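You operate a simulated robot arm through the tools that you are given. There is no shell and no other tool.

The job below is to be done with a simulated robot arm. You get a single attempt, and the scene is never put back.

JOB
The yoghurt is done: switch off, stand both jars on the island, cover back on.
Fine: rest the cover on the island meanwhile.
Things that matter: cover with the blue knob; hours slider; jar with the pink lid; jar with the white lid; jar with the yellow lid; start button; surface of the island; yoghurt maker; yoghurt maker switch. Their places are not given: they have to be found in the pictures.

Only the result counts: the job must be done as asked and must still hold three seconds after the hand-in. Knocking over, shifting, dropping, spilling or breaking anything else fails it. Lids that push on must go on centred and level and be pressed home; caps that screw on are set level and turned clockwise until they are tight.

ROBOT AND FRAMES
A 6-joint arm with a two-finger parallel gripper, fixed in place. Base frame: the origin is at the foot of the arm, x ahead of it, y to its left, z up; the work surface is at about z = 1.05. Units: m, rad, N and s.
With the tool pointing down near the work surface it reaches from about 0.1 to 0.62 m from the base axis. Its first joint turns from -1.152 to 1.152 rad. Payload 2.9 kg.
Tool frame: the origin (TCP) lies between the finger pads and is the grasp point; the fingertips stand 0.03 m ahead of it; z points along the fingers, y is the line along which they close. Largest opening 0.11 m; finger width 0.02, thickness 0.01; the body of the gripper, 0.048 by 0.112 m, starts 0.055 m behind the TCP.
Orientation is that of the tool frame in the base frame, as a unit quaternion [w, x, y, z]. With the fingers straight down and closing along the base's y, the tool's x points along the base's -x, its y along +y and its z along -z.

CONTROLS
- The arm moves only by the tool play_rows. Its argument "increments" is a list of rows, each a list of 7 numbers: the shift along the base's x, y, z in m, then the turn, a rotation vector about the base's x, y, z in rad, then the finger opening in m, from 0 to 0.11. In form: [[tx, ty, tz, wx, wy, wz, hand], ...]. A call has 1 to 20 rows; each row is the pose to reach, as a shift and turn from the pose commanded when the call began. Rows are played at 5 a second. More than 0.05 m and 0.15 rad between two rows, or a gripper value outside its range, and nothing of the call is played. Where a pose cannot be reached the arm comes as near as it can. A force on the tool above 40 N (or 10 N above the force at the start of the call, whichever is more), or a blocked arm, ends the call early, and 0.2 s more pass. Each finger travels about 0.108 m/s and halts on what it meets, pressing with about 35 N; the grip force reading is that of the motor and also rises with nothing between the fingers. The clock runs only during rows and for 0.2 s after the last one: add rows that repeat a pose to give the fingers time. The reply holds the time, the measured pose of the TCP, the force on the tool along the base axes, the opening and the grip force, in the units named above and with some noise, with the torque about the TCP (base axes, N m) and any sound that the robot's microphone picked up.
- Cameras (640 x 400 px; columns grow to the right, rows downward): "scene" is fixed at [0.0878, 0.455, 1.3718]; the picture's right is [-0.58, -0.81, 0.00], its down [-0.56, 0.40, -0.73] and it looks along [0.59, -0.42, -0.69] (base axes); focal length 214 px, centre (320, 200). "wrist" rides on the gripper at [0.072, 0.017, -0.103] in the tool frame; the picture's right is [-0.23, 0.97, 0.00], its down [-0.76, -0.18, -0.62] and it looks along [-0.61, -0.14, 0.78] (tool axes); focal length 222 px, centre (320, 200).
- camera(camera): a new picture of that camera. The clock stands still meanwhile.
- point_at(camera, pixels): for up to 12 pixels [column, row] of the newest picture of that camera ("zoom" is the newest enlarged one), the place [x, y, z] in the base frame of the surface seen there, good to about 0.002 m. The clock stands still meanwhile.
- close_up(camera, box): a new picture of the part [left, top, right, bottom] of that camera's present view, enlarged. The clock stands still meanwhile.
- sign_off(): hands the job in; it is judged then, once.

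Unless the task says otherwise, let go and move clear before handing in.

The tools are called after "Emit:" by a JSON object that holds its "method" and its "body". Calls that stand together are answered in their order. play_rows: Moves the arm, as the interface text tells. Its arguments: {"type":"object","properties":{"increments":{"type":"array"}},"required":["increments"]} The other tools are called the same way: camera (camera) takes a picture; point_at (camera, pixels) gives the place of the surface under pixels of a picture; close_up (camera, box) takes an enlarged picture of a part of a camera's view; sign_off () hands the job in.

At the start:

```text
t: 0.0
eef_pos: [0.3142, -0.0456, 1.3219]
tool_rot: [0.0, 0.0, 1.0, -0.001]
ft_force: [0.5, -0.1, 0.2]
wrist_torque: [-0.01, 0.03, 0.0]
opening: 0.1099
finger_force: 0.2
```

scene: 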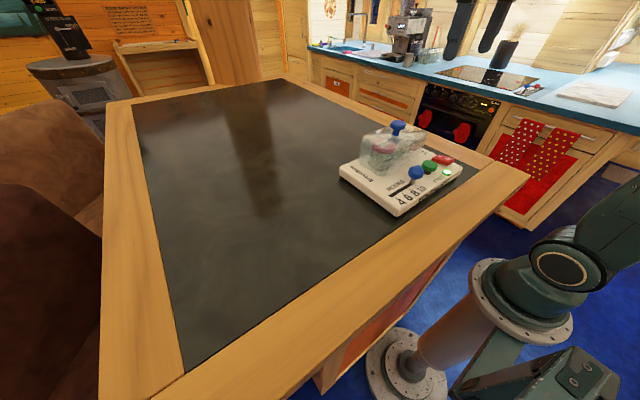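
wrist: 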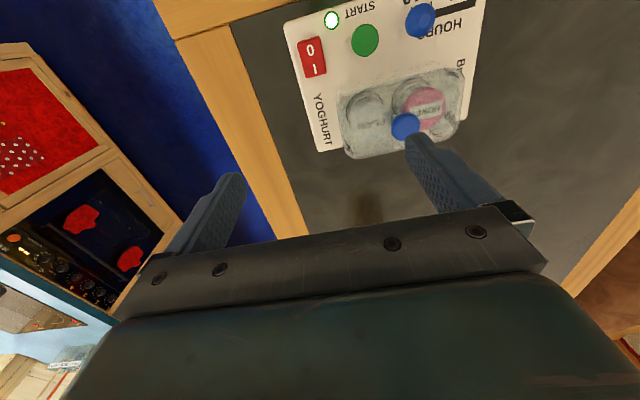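

The scene picture shows the yoghurt maker near pixel (400,170), with a clear cover (blue knob), a red rocker switch and a green start button. I'll take enlarged views of both cameras first.

Emit:
{"method": "close_up", "body": {"camera": "scene", "box": [320, 100, 480, 225]}}

Emit:
{"method": "close_up", "body": {"camera": "wrist", "box": [270, 0, 500, 170]}}

```text
3.20 times, centred on (400, 162) of scene
```

zoom: 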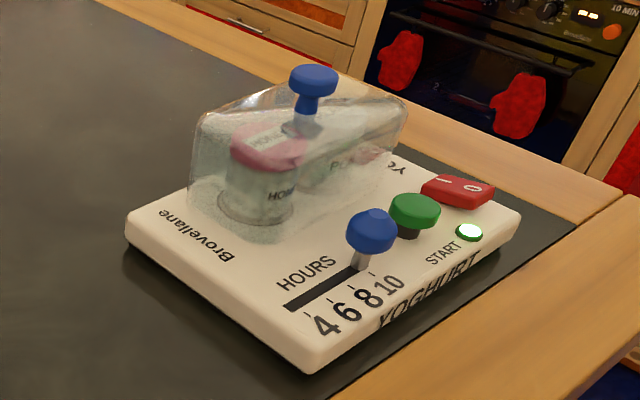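

```text
2.35 times, centred on (385, 85) of wrist
```

zoom: 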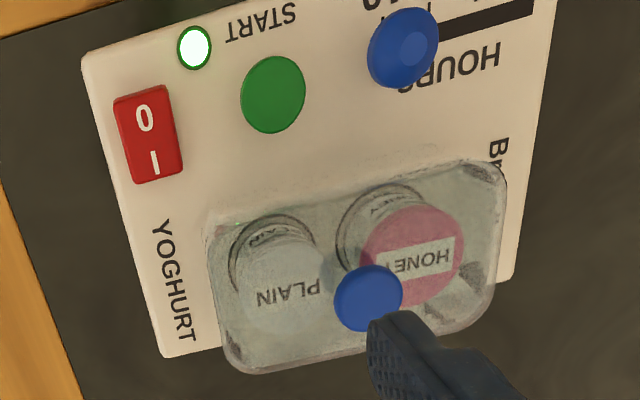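

The wrist close-up shows the pink (HONEY) and white (PLAIN) jars under the cover, the rocker at (148,133) and a lit lamp at (195,48). I'll measure these points now.

Emit:
{"method": "point_at", "body": {"camera": "zoom", "pixels": [[148, 133], [143, 118], [155, 165], [195, 48], [272, 95], [405, 45], [368, 298], [412, 255], [280, 285], [300, 160], [85, 60], [165, 355]]}}

Emit:
{"method": "point_at", "body": {"camera": "scene", "pixels": [[397, 128], [445, 158], [430, 165], [416, 172], [360, 165], [399, 215], [465, 165], [340, 175], [330, 200], [447, 171], [300, 200], [410, 150]]}}

```text
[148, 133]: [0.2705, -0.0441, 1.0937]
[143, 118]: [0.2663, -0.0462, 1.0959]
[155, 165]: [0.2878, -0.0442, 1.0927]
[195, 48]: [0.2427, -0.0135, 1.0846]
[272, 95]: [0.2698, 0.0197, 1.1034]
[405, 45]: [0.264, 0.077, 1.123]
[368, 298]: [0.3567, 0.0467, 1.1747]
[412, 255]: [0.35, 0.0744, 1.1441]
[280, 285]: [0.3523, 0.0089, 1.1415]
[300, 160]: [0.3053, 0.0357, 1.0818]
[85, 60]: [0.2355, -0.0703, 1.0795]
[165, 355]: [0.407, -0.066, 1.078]
```

```text
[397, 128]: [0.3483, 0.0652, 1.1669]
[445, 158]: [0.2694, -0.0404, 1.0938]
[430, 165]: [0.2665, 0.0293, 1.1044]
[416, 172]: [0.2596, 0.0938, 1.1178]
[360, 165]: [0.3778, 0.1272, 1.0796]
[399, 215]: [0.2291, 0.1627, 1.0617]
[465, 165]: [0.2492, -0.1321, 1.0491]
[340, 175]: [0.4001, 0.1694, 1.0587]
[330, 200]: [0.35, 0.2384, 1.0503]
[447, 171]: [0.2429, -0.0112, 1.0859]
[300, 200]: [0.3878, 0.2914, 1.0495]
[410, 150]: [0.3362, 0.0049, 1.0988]
```

The rocker reads z≈1.096 at its "0" end and 1.093 at "I", and the lamp is lit, so it is switched on. I'll close the fingers and move above the rocker's "0" end for a nearer look.

Emit:
{"method": "play_rows", "body": {"increments": [[-0.02, 0.0, -0.02, 0, 0, 0, 0.08], [-0.04, 0.0, -0.04, 0, 0, 0, 0.04], [-0.054, 0.001, -0.08, 0, 0, 0, 0.0], [-0.054, 0.001, -0.12, 0, 0, 0, 0.0], [-0.054, 0.001, -0.15, 0, 0, 0, 0.0], [-0.054, 0.001, -0.15, 0, 0, 0, 0.0]]}}

Emit:
{"method": "camera", "body": {"camera": "wrist"}}

Emit:
{"method": "close_up", "body": {"camera": "scene", "box": [420, 120, 500, 182]}}

```text
t: 1.4
eef_pos: [0.261, -0.045, 1.1723]
tool_rot: [0.002, 0.0, 1.0, 0.0]
ft_force: [-1.0, -0.3, 1.1]
wrist_torque: [-0.03, 0.03, -0.01]
opening: 0.0002
finger_force: 34.9
```

```text
taken
```

wrist: 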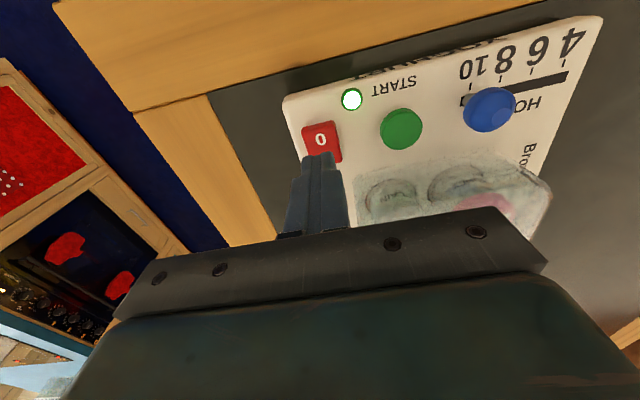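

```text
6.45 times, centred on (460, 151) of scene
```

zoom: 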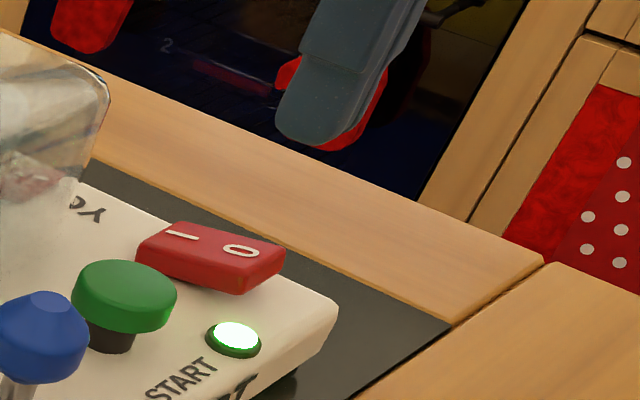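

The scene close-up shows the rocker with I at (180,235) and 0 at (240,250), and the 0 end raised. I'll measure its corners.

Emit:
{"method": "point_at", "body": {"camera": "zoom", "pixels": [[240, 250], [182, 236], [278, 250], [240, 268], [150, 240], [172, 228], [210, 243]]}}

Emit:
{"method": "point_at", "body": {"camera": "wrist", "pixels": [[320, 140], [306, 128], [335, 124], [320, 126], [310, 150], [338, 158]]}}

```text
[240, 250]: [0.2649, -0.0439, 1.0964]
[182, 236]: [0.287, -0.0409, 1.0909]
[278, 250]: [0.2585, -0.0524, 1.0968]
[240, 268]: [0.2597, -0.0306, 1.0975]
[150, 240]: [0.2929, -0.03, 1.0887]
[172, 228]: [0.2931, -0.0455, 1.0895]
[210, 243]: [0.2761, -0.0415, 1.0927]
```

```text
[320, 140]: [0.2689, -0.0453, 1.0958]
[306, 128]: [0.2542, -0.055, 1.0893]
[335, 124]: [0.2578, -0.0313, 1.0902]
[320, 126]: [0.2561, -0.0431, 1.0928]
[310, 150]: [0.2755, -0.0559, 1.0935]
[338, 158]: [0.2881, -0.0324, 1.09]
```

The rocker spans x 0.256–0.296 with its pivot near 0.276, so the 0 end is at x≈0.26. I'll press down there with the closed fingertips in small steps.

Emit:
{"method": "play_rows", "body": {"increments": [[-0.005, 0.002, -0.015, 0, 0, 0, 0], [-0.005, 0.002, -0.035, 0, 0, 0, 0], [-0.005, 0.002, -0.042, 0, 0, 0, 0], [-0.005, 0.002, -0.045, 0, 0, 0, 0], [-0.005, 0.002, -0.048, 0, 0, 0, 0], [-0.005, 0.002, -0.051, 0, 0, 0, 0], [-0.005, 0.002, -0.053, 0, 0, 0, 0]]}}

Emit:
{"method": "close_up", "body": {"camera": "scene", "box": [420, 120, 500, 182]}}

```text
t: 3.0
eef_pos: [0.2558, -0.0419, 1.122]
tool_rot: [0.003, -0.001, 1.0, -0.001]
ft_force: [-3.4, 0.2, 6.9]
wrist_torque: [0.02, 0.03, 0.01]
opening: 0.0
finger_force: 35.3
stopped in row 7: the force on the tool passed its limit at 46 N (the readings are from after the stop); the commanded pose is now the measured one
```

```text
6.45 times, centred on (460, 151) of scene
```

zoom: 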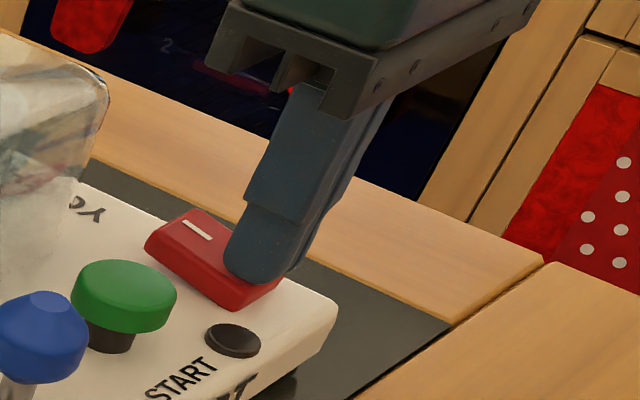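

The lamp at (233,340) is dark and the I end is now raised, so the maker is off. I'll rise straight up, open the fingers and move to look at the cover.

Emit:
{"method": "play_rows", "body": {"increments": [[0, 0, 0.03, 0, 0, 0, 0], [0, 0, 0.07, 0, 0, 0, 0], [0, 0, 0.12, 0, 0, 0, 0.03], [0, 0.03, 0.15, 0, 0, 0, 0.06], [0, 0.06, 0.18, 0, 0, 0, 0.1], [0, 0.09, 0.18, 0, 0, 0, 0.11], [0, 0.09, 0.18, 0, 0, 0, 0.11]]}}

Emit:
{"method": "camera", "body": {"camera": "wrist"}}

Emit:
{"method": "close_up", "body": {"camera": "wrist", "box": [200, 40, 440, 190]}}

Emit:
{"method": "close_up", "body": {"camera": "scene", "box": [330, 105, 480, 222]}}

```text
t: 4.6
eef_pos: [0.2542, 0.0489, 1.3041]
tool_rot: [0.002, 0.0, 1.0, 0.001]
ft_force: [0.8, 0.0, 0.3]
wrist_torque: [0.03, 0.0, -0.03]
opening: 0.1099
finger_force: 0.2
```

```text
taken
```

wrist: 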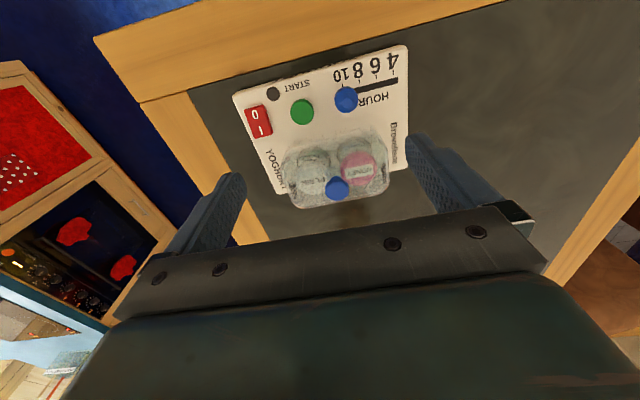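

```text
2.67 times, centred on (320, 115) of wrist
```

zoom: 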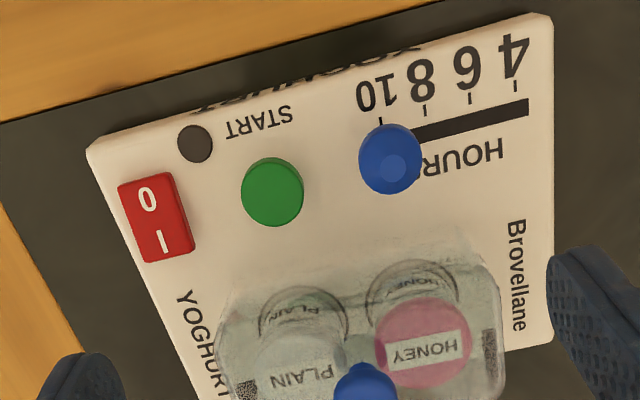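

```text
3.42 times, centred on (405, 164) of scene
```

zoom: 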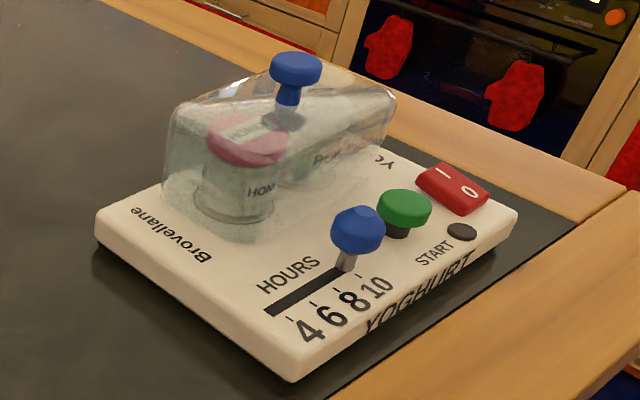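

The switch stays off with the lamp dark. Next I'll measure the knob (scene zoom ~(296,68)), the cover outline and the jars.

Emit:
{"method": "point_at", "body": {"camera": "zoom", "pixels": [[296, 60], [272, 66], [320, 66], [296, 83], [288, 97], [286, 120], [165, 200], [250, 240], [180, 105], [392, 95], [250, 130], [200, 165]]}}

Emit:
{"method": "point_at", "body": {"camera": "wrist", "pixels": [[337, 187], [327, 187], [347, 187], [337, 178], [337, 197], [358, 168], [313, 185], [390, 180], [385, 195], [290, 205], [285, 165], [365, 138]]}}

```text
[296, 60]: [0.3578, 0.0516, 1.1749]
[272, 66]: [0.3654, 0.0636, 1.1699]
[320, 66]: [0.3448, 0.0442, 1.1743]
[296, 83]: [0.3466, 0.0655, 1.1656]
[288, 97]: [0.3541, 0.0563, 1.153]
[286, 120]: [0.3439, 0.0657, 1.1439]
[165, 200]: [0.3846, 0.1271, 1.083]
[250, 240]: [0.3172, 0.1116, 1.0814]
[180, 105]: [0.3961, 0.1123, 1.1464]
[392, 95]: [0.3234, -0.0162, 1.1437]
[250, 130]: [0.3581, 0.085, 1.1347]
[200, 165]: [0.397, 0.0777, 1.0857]
```

```text
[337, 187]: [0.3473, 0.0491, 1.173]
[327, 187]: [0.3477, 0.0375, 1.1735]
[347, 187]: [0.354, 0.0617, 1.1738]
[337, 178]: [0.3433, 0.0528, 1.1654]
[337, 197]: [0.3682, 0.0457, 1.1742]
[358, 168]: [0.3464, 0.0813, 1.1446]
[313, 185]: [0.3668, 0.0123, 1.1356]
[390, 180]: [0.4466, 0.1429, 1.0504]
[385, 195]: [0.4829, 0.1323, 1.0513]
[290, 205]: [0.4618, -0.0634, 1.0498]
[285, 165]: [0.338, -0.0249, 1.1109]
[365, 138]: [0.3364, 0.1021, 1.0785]
```

The knob head centre is about (0.356, 0.051), with its top at z≈1.175 and the cover top at ≈1.146. I'll hover above the knob with a 0.06 opening and check alignment, and also measure the free island area.

Emit:
{"method": "play_rows", "body": {"increments": [[0.04, 0.001, 0, 0, 0, 0, 0.09], [0.08, 0.002, 0, 0, 0, 0, 0.06], [0.102, 0.002, -0.03, 0, 0, 0, 0.06], [0.102, 0.002, -0.07, 0, 0, 0, 0.06], [0.102, 0.002, -0.08, 0, 0, 0, 0.06], [0.102, 0.002, -0.08, 0, 0, 0, 0.06]]}}

Emit:
{"method": "camera", "body": {"camera": "wrist"}}

Emit:
{"method": "camera", "body": {"camera": "scene"}}

Emit:
{"method": "point_at", "body": {"camera": "scene", "pixels": [[320, 250], [250, 200], [280, 300], [200, 300], [340, 290], [290, 170], [240, 250], [185, 365], [150, 250], [400, 240], [450, 205], [300, 110]]}}

Emit:
{"method": "close_up", "body": {"camera": "scene", "box": [350, 80, 450, 158]}}

```text
t: 6.0
eef_pos: [0.3578, 0.0485, 1.2215]
tool_rot: [0.002, 0.0, 1.0, 0.0]
ft_force: [0.3, -0.4, 0.4]
wrist_torque: [0.02, 0.02, -0.02]
opening: 0.06
finger_force: 0.0
```

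```text
taken
```

wrist: 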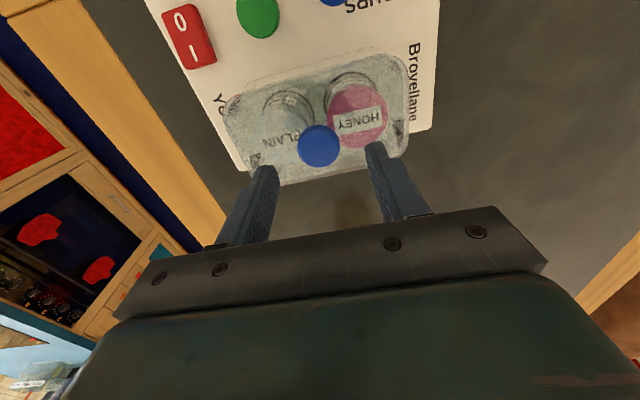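

```text
taken
```

scene: 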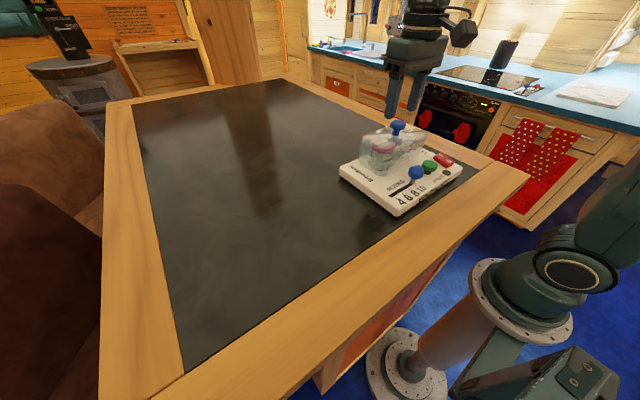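

```text
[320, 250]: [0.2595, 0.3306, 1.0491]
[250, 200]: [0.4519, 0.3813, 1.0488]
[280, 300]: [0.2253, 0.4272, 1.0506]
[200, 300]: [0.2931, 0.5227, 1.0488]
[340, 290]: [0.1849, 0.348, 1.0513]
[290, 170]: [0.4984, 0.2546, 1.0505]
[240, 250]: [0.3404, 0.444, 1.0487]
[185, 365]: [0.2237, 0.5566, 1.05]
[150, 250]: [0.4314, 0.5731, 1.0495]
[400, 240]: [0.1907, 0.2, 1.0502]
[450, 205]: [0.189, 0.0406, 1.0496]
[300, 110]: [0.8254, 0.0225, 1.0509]
```

```text
5.13 times, centred on (400, 119) of scene
```

zoom: 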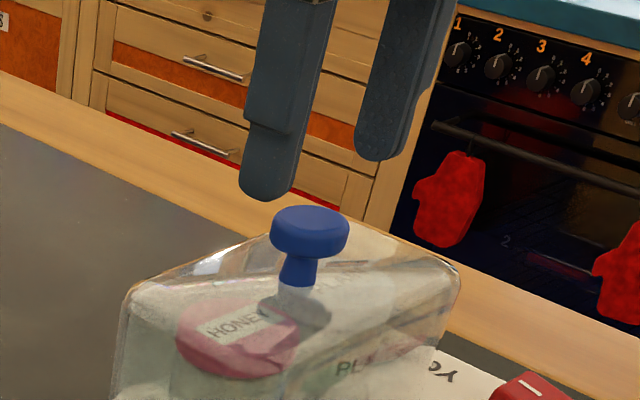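

In the wrist view the knob is at (318,146), roughly between the fingers. I'll take a zoom to fix its centre to the millimetre.

Emit:
{"method": "close_up", "body": {"camera": "wrist", "box": [210, 40, 430, 200]}}

```text
2.50 times, centred on (320, 120) of wrist
```

zoom: 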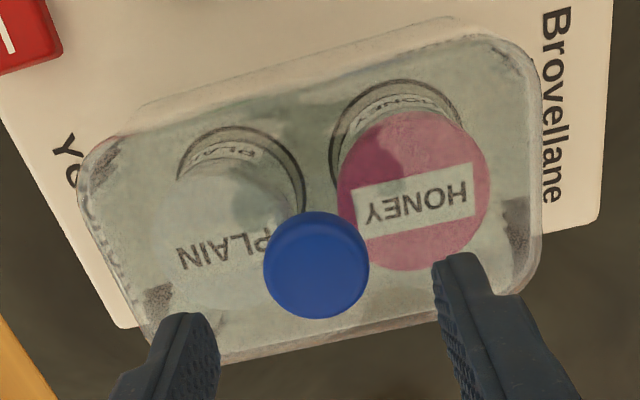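

Emit:
{"method": "point_at", "body": {"camera": "zoom", "pixels": [[317, 268], [270, 268], [362, 262], [317, 312], [312, 225], [420, 205], [230, 240], [420, 265], [480, 190], [345, 190], [100, 175], [525, 100]]}}

Emit:
{"method": "close_up", "body": {"camera": "scene", "box": [385, 115, 410, 140]}}

```text
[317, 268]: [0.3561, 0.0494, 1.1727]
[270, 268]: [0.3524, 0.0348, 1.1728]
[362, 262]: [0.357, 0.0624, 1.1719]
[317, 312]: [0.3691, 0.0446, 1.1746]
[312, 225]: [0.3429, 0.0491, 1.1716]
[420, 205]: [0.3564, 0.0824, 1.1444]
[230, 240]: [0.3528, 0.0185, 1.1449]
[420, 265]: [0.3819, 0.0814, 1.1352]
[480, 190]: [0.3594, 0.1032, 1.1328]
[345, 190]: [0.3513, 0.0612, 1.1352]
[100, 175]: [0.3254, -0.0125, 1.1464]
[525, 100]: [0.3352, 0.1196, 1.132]
```

```text
16.00 times, centred on (398, 128) of scene
```

zoom: 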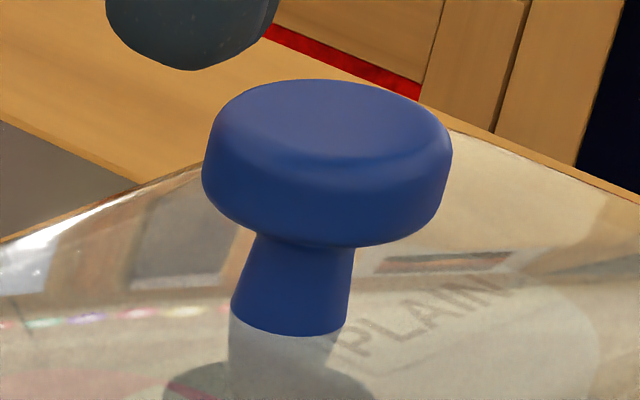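

I'll check the stem base and the cover top height in this zoom, so the fingertips stay clear of the cover.

Emit:
{"method": "point_at", "body": {"camera": "zoom", "pixels": [[290, 320], [290, 345], [100, 250], [500, 180], [330, 100], [212, 160], [445, 160], [320, 235], [295, 270], [600, 250]]}}

```text
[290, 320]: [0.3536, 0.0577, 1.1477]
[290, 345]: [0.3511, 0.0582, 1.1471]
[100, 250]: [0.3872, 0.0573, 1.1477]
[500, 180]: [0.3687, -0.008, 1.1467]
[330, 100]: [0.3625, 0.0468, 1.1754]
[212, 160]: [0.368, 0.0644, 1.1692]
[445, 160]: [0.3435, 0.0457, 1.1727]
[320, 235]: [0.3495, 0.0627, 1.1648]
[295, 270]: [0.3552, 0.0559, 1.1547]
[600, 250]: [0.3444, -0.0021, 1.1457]
```

The cover top is at 1.147 and the knob head spans 1.161–1.175. I'll lower so the fingertips sit at ≈1.152, then close on the head.

Emit:
{"method": "play_rows", "body": {"increments": [[-0.002, -0.001, -0.015, 0, 0, 0, 0.06], [-0.002, -0.001, -0.03, 0, 0, 0, 0.06], [-0.002, -0.001, -0.039, 0, 0, 0, 0.06], [-0.002, -0.001, -0.039, 0, 0, 0, 0.04], [-0.002, -0.001, -0.039, 0, 0, 0, 0.02], [-0.002, -0.001, -0.039, 0, 0, 0, 0.015], [-0.002, -0.001, -0.039, 0, 0, 0, 0.015]]}}

Emit:
{"method": "close_up", "body": {"camera": "scene", "box": [350, 80, 450, 158]}}

```text
t: 7.6
eef_pos: [0.3568, 0.0471, 1.1838]
tool_rot: [0.003, 0.0, 1.0, -0.001]
ft_force: [-0.3, 0.0, 0.6]
wrist_torque: [0.03, -0.03, 0.03]
opening: 0.0311
finger_force: 35.2
```

```text
5.13 times, centred on (400, 119) of scene
```

zoom: 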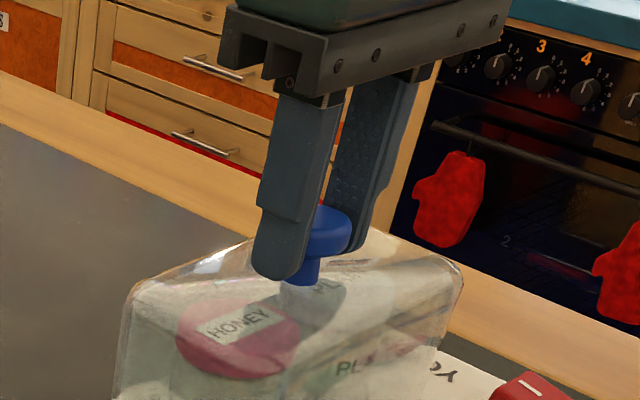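

The knob is gripped at 0.031 opening. I'll lift the cover straight up, slowly, by 0.10.

Emit:
{"method": "play_rows", "body": {"increments": [[0, 0, 0.005, 0, 0, 0, 0.015], [0, 0, 0.012, 0, 0, 0, 0.015], [0, 0, 0.02, 0, 0, 0, 0.015], [0, 0, 0.035, 0, 0, 0, 0.015], [0, 0, 0.05, 0, 0, 0, 0.015], [0, 0, 0.065, 0, 0, 0, 0.015], [0, 0, 0.08, 0, 0, 0, 0.015], [0, 0, 0.095, 0, 0, 0, 0.015], [0, 0, 0.11, 0, 0, 0, 0.015], [0, 0, 0.11, 0, 0, 0, 0.015]]}}

Emit:
{"method": "camera", "body": {"camera": "scene"}}

Emit:
{"method": "close_up", "body": {"camera": "scene", "box": [330, 60, 490, 185]}}

```text
t: 9.8
eef_pos: [0.3566, 0.0491, 1.2932]
tool_rot: [0.001, 0.0, 1.0, 0.0]
ft_force: [0.4, 0.5, -1.5]
wrist_torque: [-0.02, -0.03, 0.0]
opening: 0.0309
finger_force: 34.8
```

```text
taken
```

scene: 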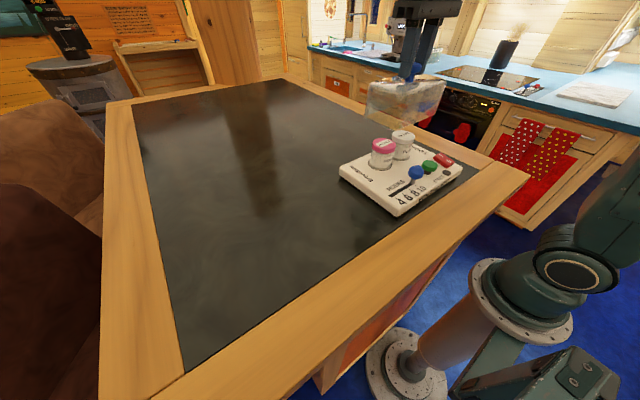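

```text
3.20 times, centred on (410, 122) of scene
```

zoom: 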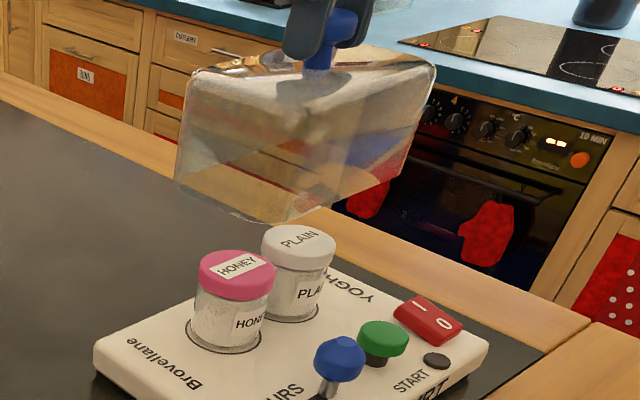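

The cover is off and clear; both jars are standing in their wells. I'll carry the cover to free island surface around (0.43, 0.31).

Emit:
{"method": "play_rows", "body": {"increments": [[0.005, 0.02, 0, 0, 0, 0, 0.015], [0.014, 0.05, 0, 0, 0, 0, 0.015], [0.024, 0.085, 0, 0, 0, 0, 0.015], [0.034, 0.12, 0, 0, 0, 0, 0.015], [0.044, 0.155, 0, 0, 0, 0, 0.015], [0.054, 0.19, 0, 0, 0, 0, 0.015], [0.064, 0.225, 0, 0, 0, 0, 0.015], [0.072, 0.25, 0, 0, 0, 0, 0.015], [0.074, 0.261, 0, 0, 0, 0, 0.015], [0.074, 0.261, -0.03, 0, 0, 0, 0.015], [0.074, 0.261, -0.06, 0, 0, 0, 0.015], [0.074, 0.261, -0.09, 0, 0, 0, 0.015], [0.074, 0.261, -0.115, 0, 0, 0, 0.015], [0.074, 0.261, -0.125, 0, 0, 0, 0.015], [0.074, 0.261, -0.125, 0, 0, 0, 0.015]]}}

Emit:
{"method": "camera", "body": {"camera": "scene"}}

Emit:
{"method": "close_up", "body": {"camera": "scene", "box": [200, 80, 400, 236]}}

```text
t: 13.0
eef_pos: [0.4291, 0.3093, 1.168]
tool_rot: [0.003, 0.001, 1.0, -0.001]
ft_force: [-0.4, 0.4, -1.0]
wrist_torque: [0.01, 0.01, 0.0]
opening: 0.0312
finger_force: 35.1
out of reach, approached as far as the arm can: row 9
```

```text
taken
```

scene: 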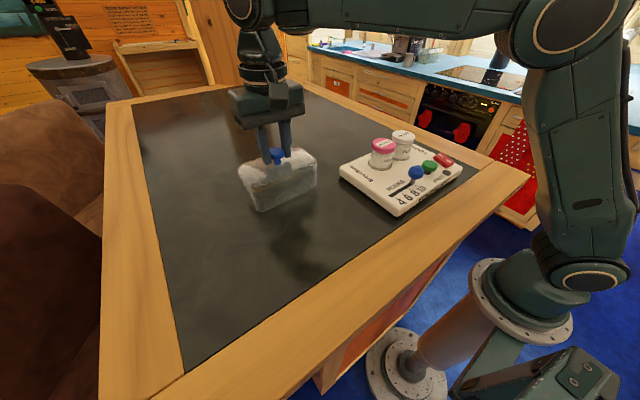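

```text
2.56 times, centred on (300, 158) of scene
```

zoom: 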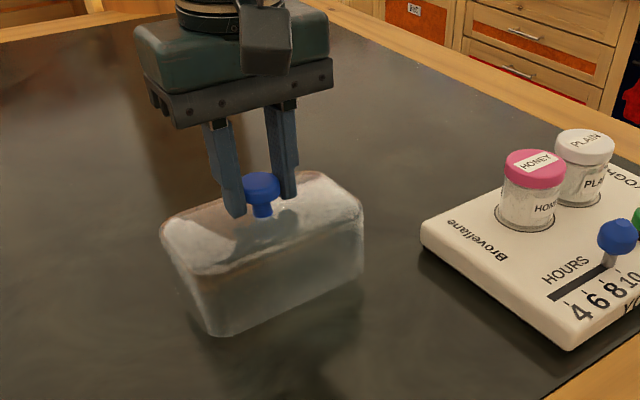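

The cover hangs level, about 1.5 cm above the clear island. I'll lower in small steps until it touches.

Emit:
{"method": "play_rows", "body": {"increments": [[0, 0, -0.005, 0, 0, 0, 0.015], [0, 0, -0.009, 0, 0, 0, 0.015], [0, 0, -0.012, 0, 0, 0, 0.015], [0, 0, -0.014, 0, 0, 0, 0.015], [0, 0, -0.015, 0, 0, 0, 0.015], [0, 0, -0.015, 0, 0, 0, 0.015]]}}

Emit:
{"method": "close_up", "body": {"camera": "scene", "box": [200, 80, 400, 236]}}

```text
t: 14.4
eef_pos: [0.4303, 0.3089, 1.1534]
tool_rot: [0.003, 0.0, 1.0, -0.001]
ft_force: [0.3, -0.9, 1.6]
wrist_torque: [-0.01, -0.08, -0.02]
opening: 0.0309
finger_force: 35.0
```

```text
2.56 times, centred on (300, 158) of scene
```

zoom: 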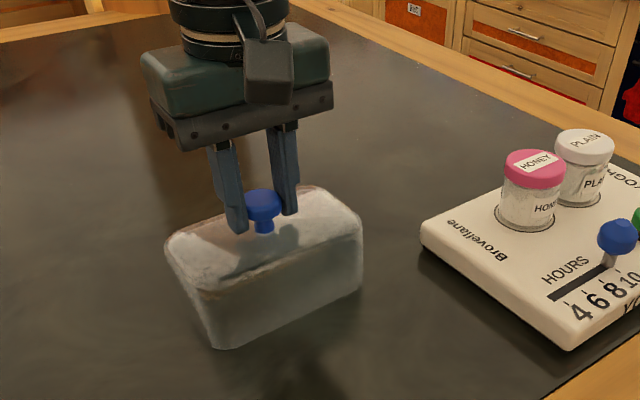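

The vertical force went from −1.0 to +1.6 N, so it is just touching. I'll go 2 mm more to confirm contact.

Emit:
{"method": "play_rows", "body": {"increments": [[0, 0, -0.001, 0, 0, 0, 0.015], [0, 0, -0.002, 0, 0, 0, 0.015], [0, 0, -0.002, 0, 0, 0, 0.015]]}}

```text
t: 15.2
eef_pos: [0.4318, 0.3089, 1.1526]
tool_rot: [0.004, -0.001, 1.0, 0.001]
ft_force: [-3.0, -2.1, 21.0]
wrist_torque: [-0.12, 0.49, -0.02]
opening: 0.031
finger_force: 34.3
```

The force is 21 N, so the cover is standing on the island. I'll relieve the pressure slightly, open, and rise straight up.

Emit:
{"method": "play_rows", "body": {"increments": [[0, 0, 0.0015, 0, 0, 0, 0.015], [0, 0, 0.0015, 0, 0, 0, 0.035], [0, 0, 0.0015, 0, 0, 0, 0.055], [0, 0, 0.0015, 0, 0, 0, 0.06], [0, 0, 0.02, 0, 0, 0, 0.06], [0, 0, 0.05, 0, 0, 0, 0.06], [0, 0, 0.1, 0, 0, 0, 0.06], [0, -0.03, 0.13, 0, 0, 0, 0.08], [-0.03, -0.06, 0.13, 0, 0, 0, 0.1], [-0.06, -0.09, 0.13, 0, 0, 0, 0.1], [-0.09, -0.12, 0.13, 0, 0, 0, 0.1], [-0.12, -0.15, 0.13, 0, 0, 0, 0.1], [-0.15, -0.18, 0.13, 0, 0, 0, 0.1], [-0.15, -0.21, 0.13, 0, 0, 0, 0.1], [-0.15, -0.24, 0.13, 0, 0, 0, 0.1], [-0.15, -0.24, 0.13, 0, 0, 0, 0.1]]}}

Emit:
{"method": "close_up", "body": {"camera": "scene", "box": [200, 80, 490, 260]}}

Emit:
{"method": "camera", "body": {"camera": "wrist"}}

Emit:
{"method": "camera", "body": {"camera": "scene"}}

```text
t: 18.6
eef_pos: [0.2772, 0.0693, 1.2805]
tool_rot: [0.004, -0.001, 1.0, 0.0]
ft_force: [0.6, 0.0, -0.2]
wrist_torque: [0.02, 0.02, 0.04]
opening: 0.1001
finger_force: 0.1
```

```text
2.21 times, centred on (345, 170) of scene
```

zoom: 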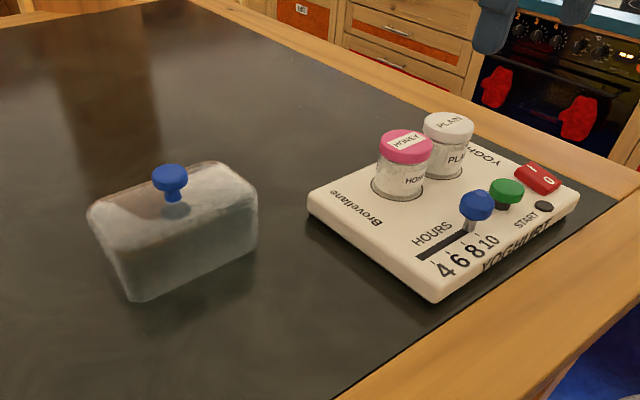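

```text
taken
```

wrist: 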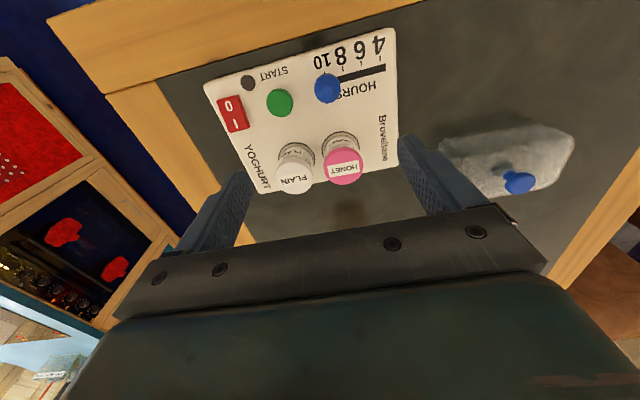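

```text
taken
```

scene: 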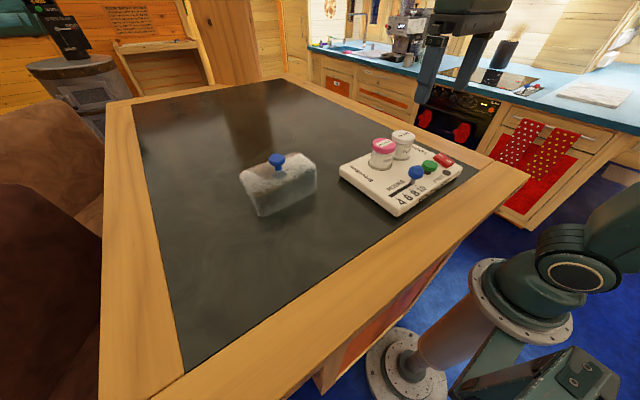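

The cover stands on the island by itself. Now I'll measure the jars and the gap between them.

Emit:
{"method": "close_up", "body": {"camera": "wrist", "box": [240, 100, 400, 200]}}

Emit:
{"method": "point_at", "body": {"camera": "zoom", "pixels": [[220, 305], [165, 300], [275, 312], [220, 265], [220, 345], [410, 260], [355, 265], [465, 250], [410, 222], [410, 305], [225, 210], [405, 160]]}}

Emit:
{"method": "close_up", "body": {"camera": "scene", "box": [355, 115, 435, 180]}}

```text
4.00 times, centred on (320, 150) of wrist
```

zoom: 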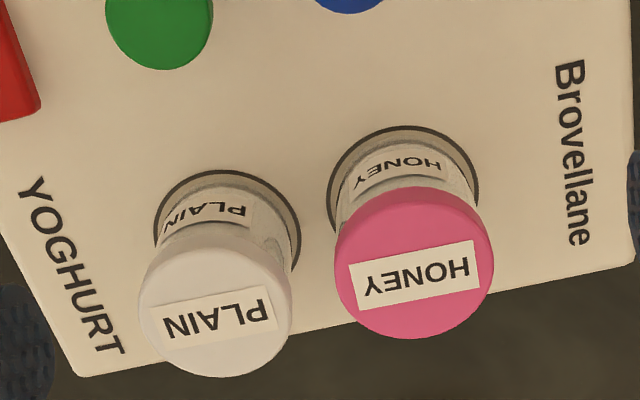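

```text
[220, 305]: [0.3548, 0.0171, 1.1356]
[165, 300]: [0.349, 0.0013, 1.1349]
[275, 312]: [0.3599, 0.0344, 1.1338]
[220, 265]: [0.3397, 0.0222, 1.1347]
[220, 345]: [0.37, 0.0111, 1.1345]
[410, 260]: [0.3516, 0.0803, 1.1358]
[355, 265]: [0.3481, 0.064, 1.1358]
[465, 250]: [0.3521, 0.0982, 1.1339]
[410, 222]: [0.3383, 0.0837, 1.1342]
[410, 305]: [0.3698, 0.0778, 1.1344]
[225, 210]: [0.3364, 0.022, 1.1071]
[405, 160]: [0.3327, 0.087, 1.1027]
```

```text
6.15 times, centred on (395, 148) of scene
```

zoom: 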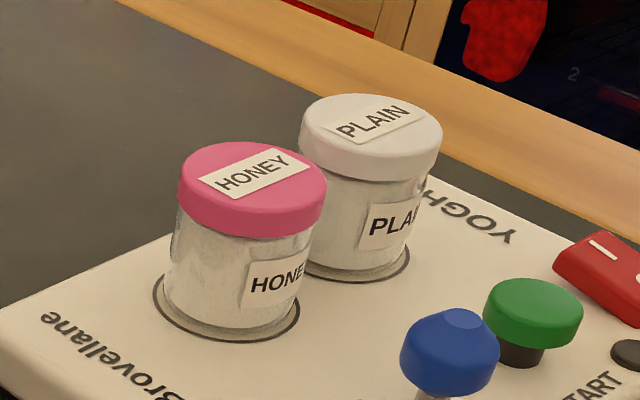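

The lid tops are at z≈1.135, with pink centred near (0.354, 0.082) and white near (0.356, 0.0165), leaving only about 13 mm between them. I'll turn the gripper 90° so the fingers close along x, and hover over the pink jar.

Emit:
{"method": "play_rows", "body": {"increments": [[0.007, 0.001, 0, 0, 0, 0.1428, 0.1], [0.014, 0.002, 0, 0, 0, 0.2856, 0.1], [0.021, 0.003, 0, 0, 0, 0.4284, 0.1], [0.028, 0.004, 0, 0, 0, 0.5712, 0.1], [0.035, 0.006, 0, 0, 0, 0.714, 0.1], [0.042, 0.007, 0, 0, 0, 0.8568, 0.09], [0.049, 0.008, 0, 0, 0, 0.9996, 0.085], [0.056, 0.009, 0, 0, 0, 1.1424, 0.085], [0.063, 0.01, 0, 0, 0, 1.2852, 0.085], [0.07, 0.011, -0.02, 0, 0, 1.428, 0.085], [0.074, 0.012, -0.04, 0, 0, 1.5708, 0.085], [0.074, 0.012, -0.07, 0, 0, 1.5708, 0.085], [0.074, 0.012, -0.09, 0, 0, 1.5708, 0.085], [0.074, 0.012, -0.09, 0, 0, 1.5708, 0.085]]}}

Emit:
{"method": "camera", "body": {"camera": "wrist"}}

Emit:
{"method": "close_up", "body": {"camera": "scene", "box": [330, 80, 460, 182]}}

```text
t: 21.6
eef_pos: [0.353, 0.0824, 1.1906]
tool_rot: [-0.002, 0.707, -0.707, -0.001]
ft_force: [0.5, -0.5, 0.2]
wrist_torque: [-0.01, 0.04, 0.01]
opening: 0.0848
finger_force: 0.0
```

```text
taken
```

wrist: 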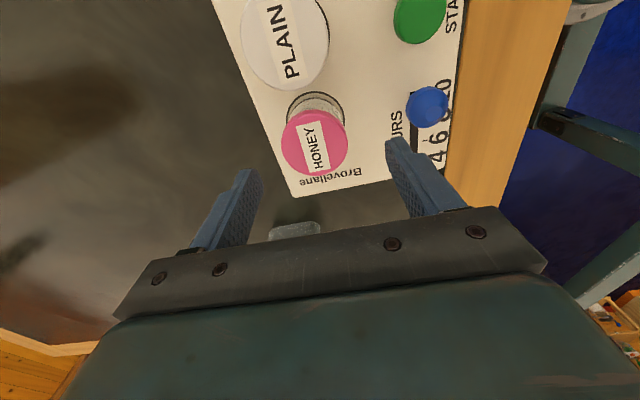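

```text
3.92 times, centred on (395, 131) of scene
```

zoom: 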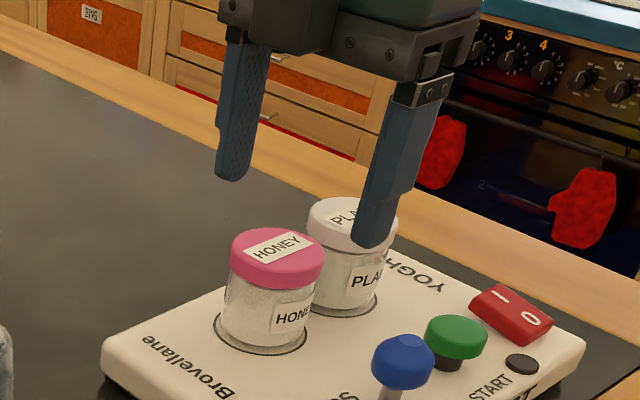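

The rotation worked, and the pink lid is at (314,142) in the wrist view. I'll re-measure both lids from here before descending.

Emit:
{"method": "point_at", "body": {"camera": "wrist", "pixels": [[314, 142], [283, 146], [347, 138], [314, 112], [314, 172], [285, 40], [315, 105], [320, 97], [300, 170], [285, 195], [330, 125]]}}

Emit:
{"method": "close_up", "body": {"camera": "wrist", "box": [220, 0, 420, 200]}}

```text
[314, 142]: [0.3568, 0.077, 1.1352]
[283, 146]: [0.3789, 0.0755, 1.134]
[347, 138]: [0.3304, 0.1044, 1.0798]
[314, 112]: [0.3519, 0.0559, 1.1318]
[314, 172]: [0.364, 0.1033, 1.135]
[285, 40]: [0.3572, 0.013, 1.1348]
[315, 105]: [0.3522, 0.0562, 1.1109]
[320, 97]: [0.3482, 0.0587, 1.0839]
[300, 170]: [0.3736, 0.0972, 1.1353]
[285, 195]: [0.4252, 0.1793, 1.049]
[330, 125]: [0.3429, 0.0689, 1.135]
```

```text
2.00 times, centred on (320, 100) of wrist
```

zoom: 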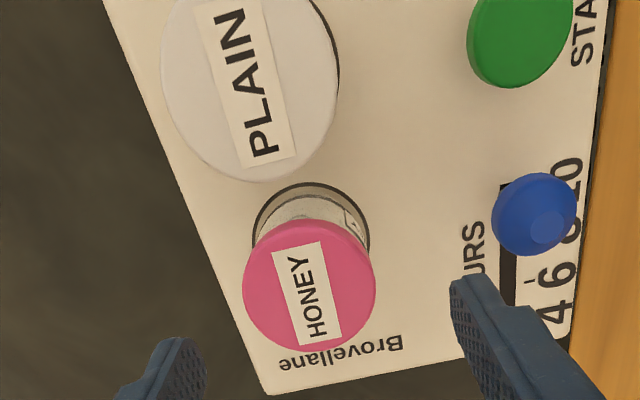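

The pink jar's centre is about (0.355, 0.081). I'll descend with the fingers either side in x, tips to z≈1.09, then close.

Emit:
{"method": "play_rows", "body": {"increments": [[0.001, -0.001, -0.02, 0, 0, 0, 0.085], [0.001, -0.001, -0.04, 0, 0, 0, 0.085], [0.001, -0.001, -0.06, 0, 0, 0, 0.085], [0.001, -0.001, -0.07, 0, 0, 0, 0.085], [0.001, -0.001, -0.07, 0, 0, 0, 0.065], [0.001, -0.001, -0.07, 0, 0, 0, 0.045], [0.001, -0.001, -0.07, 0, 0, 0, 0.035], [0.001, -0.001, -0.07, 0, 0, 0, 0.035]]}}

Emit:
{"method": "close_up", "body": {"camera": "scene", "box": [330, 80, 460, 182]}}

```text
t: 23.4
eef_pos: [0.3561, 0.0815, 1.1209]
tool_rot: [0.002, -0.707, 0.707, 0.002]
ft_force: [0.5, -0.2, 1.0]
wrist_torque: [0.04, -0.01, -0.04]
opening: 0.0512
finger_force: 35.0
```

```text
3.92 times, centred on (395, 131) of scene
```

zoom: 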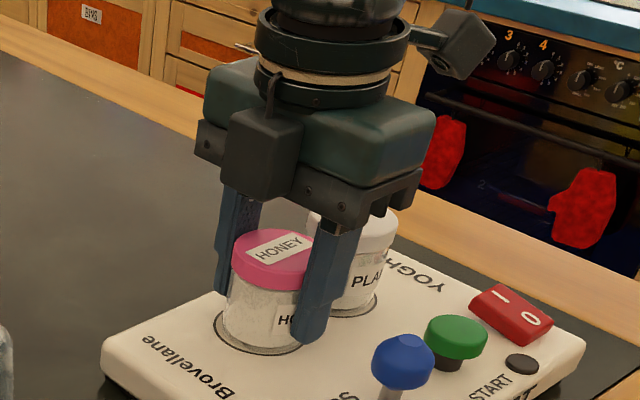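

The jar is held at 0.051 opening. I'll lift it straight up out of its well.

Emit:
{"method": "play_rows", "body": {"increments": [[0, 0, 0.005, 0, 0, 0, 0.035], [0, 0, 0.015, 0, 0, 0, 0.035], [0, 0, 0.03, 0, 0, 0, 0.035], [0, 0, 0.05, 0, 0, 0, 0.035], [0, 0, 0.07, 0, 0, 0, 0.035], [0, 0, 0.09, 0, 0, 0, 0.035], [0, 0, 0.11, 0, 0, 0, 0.035], [0, 0, 0.11, 0, 0, 0, 0.035]]}}

Emit:
{"method": "camera", "body": {"camera": "scene"}}

Emit:
{"method": "close_up", "body": {"camera": "scene", "box": [330, 60, 490, 185]}}

```text
t: 25.2
eef_pos: [0.357, 0.079, 1.2288]
tool_rot: [-0.002, 0.707, -0.707, -0.002]
ft_force: [0.5, -0.4, -1.2]
wrist_torque: [0.03, 0.01, 0.02]
opening: 0.051
finger_force: 34.9
```

```text
taken
```

scene: 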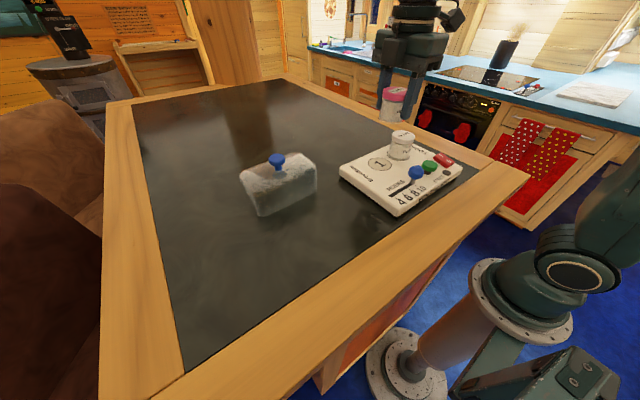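

```text
3.20 times, centred on (410, 122) of scene
```

zoom: 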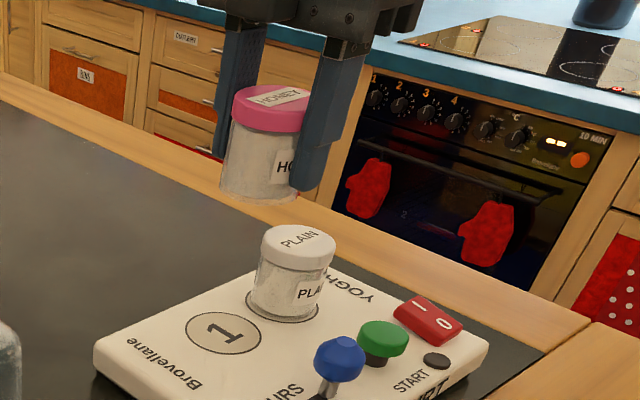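

The pink jar is out and the lid is holding (well "1" is empty). I'll carry it to free island surface at about (0.27, 0.34) and lower to just above contact.

Emit:
{"method": "play_rows", "body": {"increments": [[-0.005, 0.015, 0, 0, 0, 0, 0.035], [-0.015, 0.045, 0, 0, 0, 0, 0.035], [-0.027, 0.08, 0, 0, 0, 0, 0.035], [-0.039, 0.115, 0, 0, 0, 0, 0.035], [-0.051, 0.15, 0, 0, 0, 0, 0.035], [-0.063, 0.185, 0, 0, 0, 0, 0.035], [-0.073, 0.22, 0, 0, 0, 0, 0.035], [-0.082, 0.248, 0, 0, 0, 0, 0.035], [-0.085, 0.259, 0, 0, 0, 0, 0.035], [-0.085, 0.259, -0.02, 0, 0, 0, 0.035], [-0.085, 0.259, -0.05, 0, 0, 0, 0.035], [-0.085, 0.259, -0.08, 0, 0, 0, 0.035], [-0.085, 0.259, -0.11, 0, 0, 0, 0.035], [-0.085, 0.259, -0.125, 0, 0, 0, 0.035], [-0.085, 0.259, -0.132, 0, 0, 0, 0.035], [-0.085, 0.259, -0.132, 0, 0, 0, 0.035]]}}

Emit:
{"method": "camera", "body": {"camera": "scene"}}

Emit:
{"method": "close_up", "body": {"camera": "scene", "box": [230, 150, 390, 275]}}

```text
t: 28.6
eef_pos: [0.2682, 0.3403, 1.0993]
tool_rot: [-0.001, 0.708, -0.707, -0.002]
ft_force: [0.1, 0.5, -1.1]
wrist_torque: [0.01, -0.01, -0.01]
opening: 0.0511
finger_force: 35.1
```

```text
taken
```

scene: 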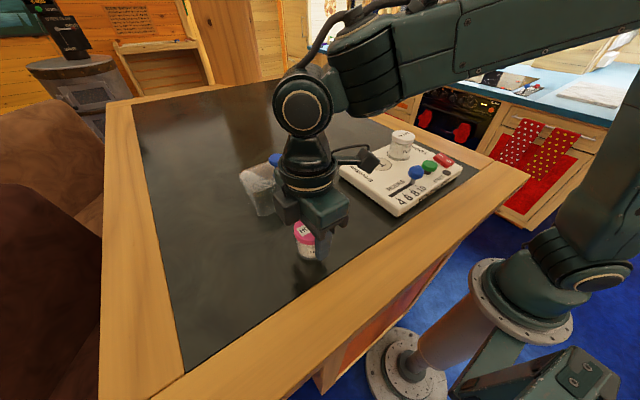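

```text
3.20 times, centred on (310, 212) of scene
```

zoom: 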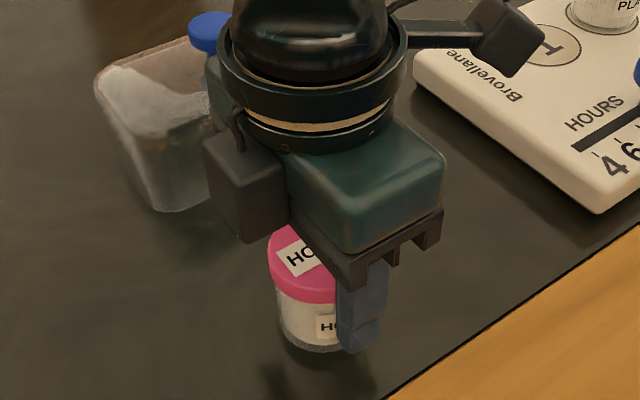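

The jar hangs upright just above the island, clear of the cover. I'll lower in small steps to contact.

Emit:
{"method": "play_rows", "body": {"increments": [[0, 0, -0.003, 0, 0, 0, 0.035], [0, 0, -0.005, 0, 0, 0, 0.035], [0, 0, -0.007, 0, 0, 0, 0.035], [0, 0, -0.008, 0, 0, 0, 0.035], [0, 0, -0.008, 0, 0, 0, 0.035]]}}

```text
t: 29.8
eef_pos: [0.2702, 0.3408, 1.0909]
tool_rot: [0.001, -0.707, 0.707, 0.0]
ft_force: [0.7, 0.0, -0.9]
wrist_torque: [0.02, 0.0, -0.03]
opening: 0.051
finger_force: 34.9
```

The force is still −0.9 N, so there is no contact yet. I'll continue 1 mm at a time.

Emit:
{"method": "play_rows", "body": {"increments": [[0, 0, -0.001, 0, 0, 0, 0.035], [0, 0, -0.002, 0, 0, 0, 0.035], [0, 0, -0.002, 0, 0, 0, 0.035]]}}

```text
t: 30.6
eef_pos: [0.2706, 0.3408, 1.0906]
tool_rot: [-0.003, 0.707, -0.707, -0.001]
ft_force: [0.2, -3.2, 20.6]
wrist_torque: [-0.04, 0.02, -0.02]
opening: 0.051
finger_force: 34.7
```

Contact at 20.6 N. I'll relieve the pressure, open, rise straight up and return over the white jar.

Emit:
{"method": "play_rows", "body": {"increments": [[0, 0, 0.0015, 0, 0, 0, 0.035], [0, 0, 0.0015, 0, 0, 0, 0.055], [0, 0, 0.0015, 0, 0, 0, 0.075], [0, 0, 0.0015, 0, 0, 0, 0.085], [0, 0, 0.02, 0, 0, 0, 0.085], [0, 0, 0.05, 0, 0, 0, 0.085], [0, 0, 0.09, 0, 0, 0, 0.085], [0, 0, 0.12, 0, 0, 0, 0.085], [0.01, -0.04, 0.12, 0, 0, 0, 0.085], [0.02, -0.08, 0.12, 0, 0, 0, 0.085], [0.032, -0.12, 0.12, 0, 0, 0, 0.085], [0.044, -0.16, 0.12, 0, 0, 0, 0.085], [0.056, -0.2, 0.12, 0, 0, 0, 0.085], [0.068, -0.24, 0.12, 0, 0, 0, 0.085], [0.08, -0.28, 0.12, 0, 0, 0, 0.085], [0.086, -0.31, 0.12, 0, 0, 0, 0.085], [0.086, -0.323, 0.11, 0, 0, 0, 0.085], [0.086, -0.323, 0.102, 0, 0, 0, 0.085], [0.086, -0.323, 0.102, 0, 0, 0, 0.085]]}}

Emit:
{"method": "camera", "body": {"camera": "scene"}}

Emit:
{"method": "close_up", "body": {"camera": "scene", "box": [240, 130, 440, 280]}}

Emit:
{"method": "camera", "body": {"camera": "wrist"}}

Emit:
{"method": "close_up", "body": {"camera": "wrist", "box": [220, 80, 420, 220]}}

```text
t: 34.6
eef_pos: [0.3566, 0.013, 1.1925]
tool_rot: [0.003, -0.707, 0.707, 0.001]
ft_force: [-1.0, 0.3, -0.4]
wrist_torque: [0.04, 0.01, -0.02]
opening: 0.085
finger_force: 0.1
```

```text
taken
```

scene: 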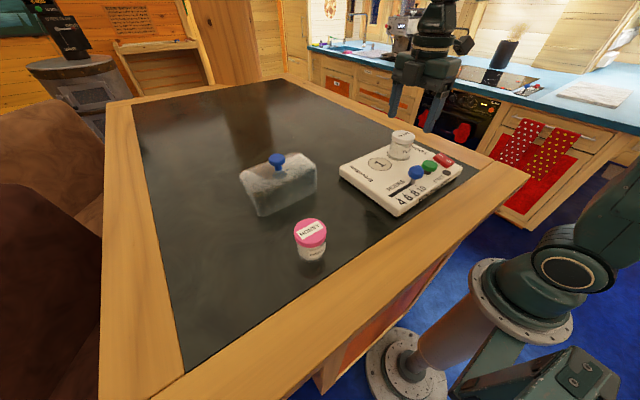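

```text
2.67 times, centred on (340, 205) of scene
```

zoom: 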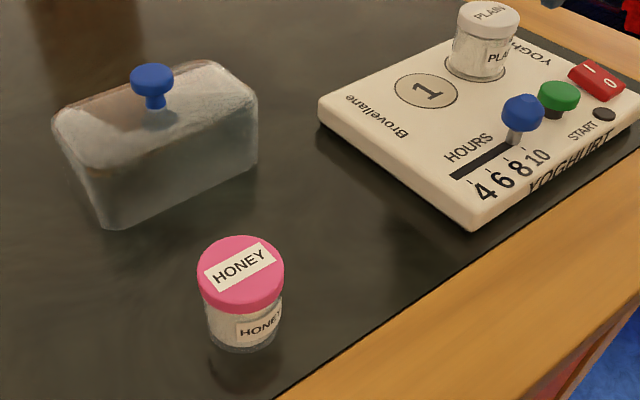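

```text
taken
```

wrist: 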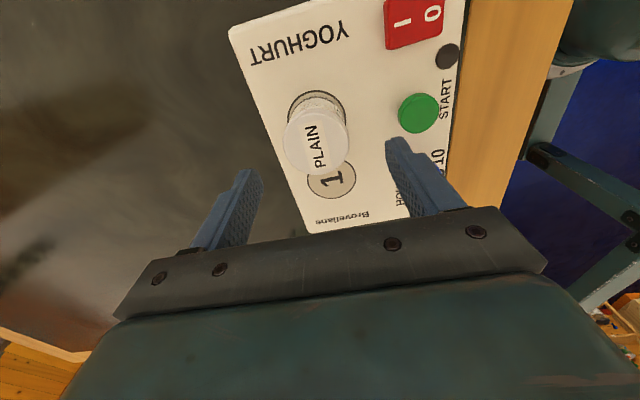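

```text
2.86 times, centred on (320, 150) of wrist
```

zoom: 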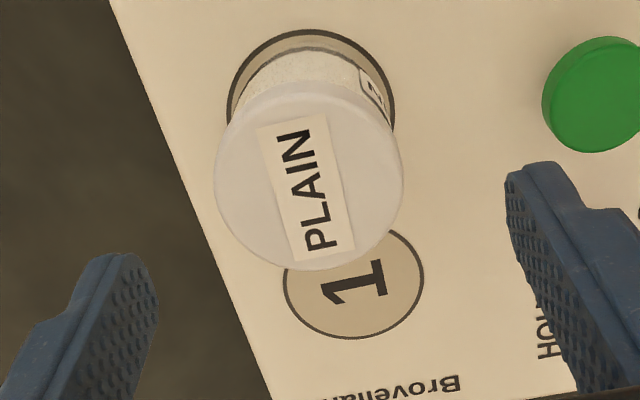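

The pink jar stands upright at (310,240) in the scene view. The white lid shows at the same relative place in the wrist view as the pink one did, and I'll verify that.

Emit:
{"method": "point_at", "body": {"camera": "zoom", "pixels": [[308, 180], [222, 185], [396, 170], [310, 100], [312, 262], [355, 290], [575, 95]]}}

```text
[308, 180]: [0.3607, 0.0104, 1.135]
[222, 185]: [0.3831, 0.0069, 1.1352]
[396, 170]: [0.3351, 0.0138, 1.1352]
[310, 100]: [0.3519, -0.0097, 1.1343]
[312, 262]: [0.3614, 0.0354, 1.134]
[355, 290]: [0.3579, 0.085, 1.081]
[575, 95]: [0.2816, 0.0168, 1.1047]
```

The white lid centres near (0.3575, 0.014). I'll descend and grip it the same way.

Emit:
{"method": "play_rows", "body": {"increments": [[0.0015, -0.002, -0.02, 0, 0, 0, 0.085], [0.0015, -0.002, -0.04, 0, 0, 0, 0.085], [0.0015, -0.002, -0.06, 0, 0, 0, 0.085], [0.0015, -0.002, -0.07, 0, 0, 0, 0.085], [0.0015, -0.002, -0.07, 0, 0, 0, 0.065], [0.0015, -0.002, -0.07, 0, 0, 0, 0.045], [0.0015, -0.002, -0.07, 0, 0, 0, 0.035], [0.0015, -0.002, -0.07, 0, 0, 0, 0.035]]}}

Emit:
{"method": "close_up", "body": {"camera": "scene", "box": [330, 80, 460, 182]}}

```text
t: 36.4
eef_pos: [0.3588, 0.014, 1.1193]
tool_rot: [0.002, -0.707, 0.707, 0.002]
ft_force: [-1.0, 0.2, -0.2]
wrist_torque: [0.01, 0.01, 0.01]
opening: 0.0513
finger_force: 34.6
```

```text
3.92 times, centred on (395, 131) of scene
```

zoom: 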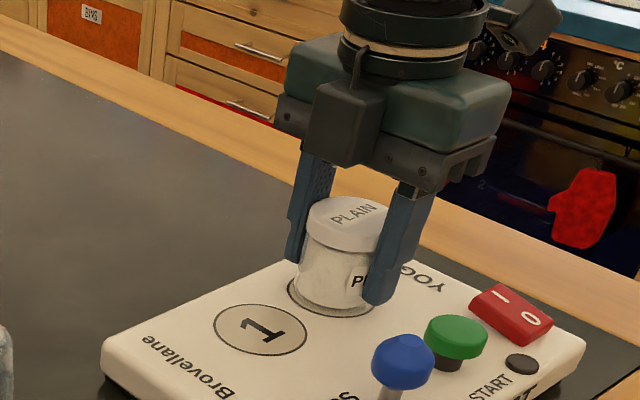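

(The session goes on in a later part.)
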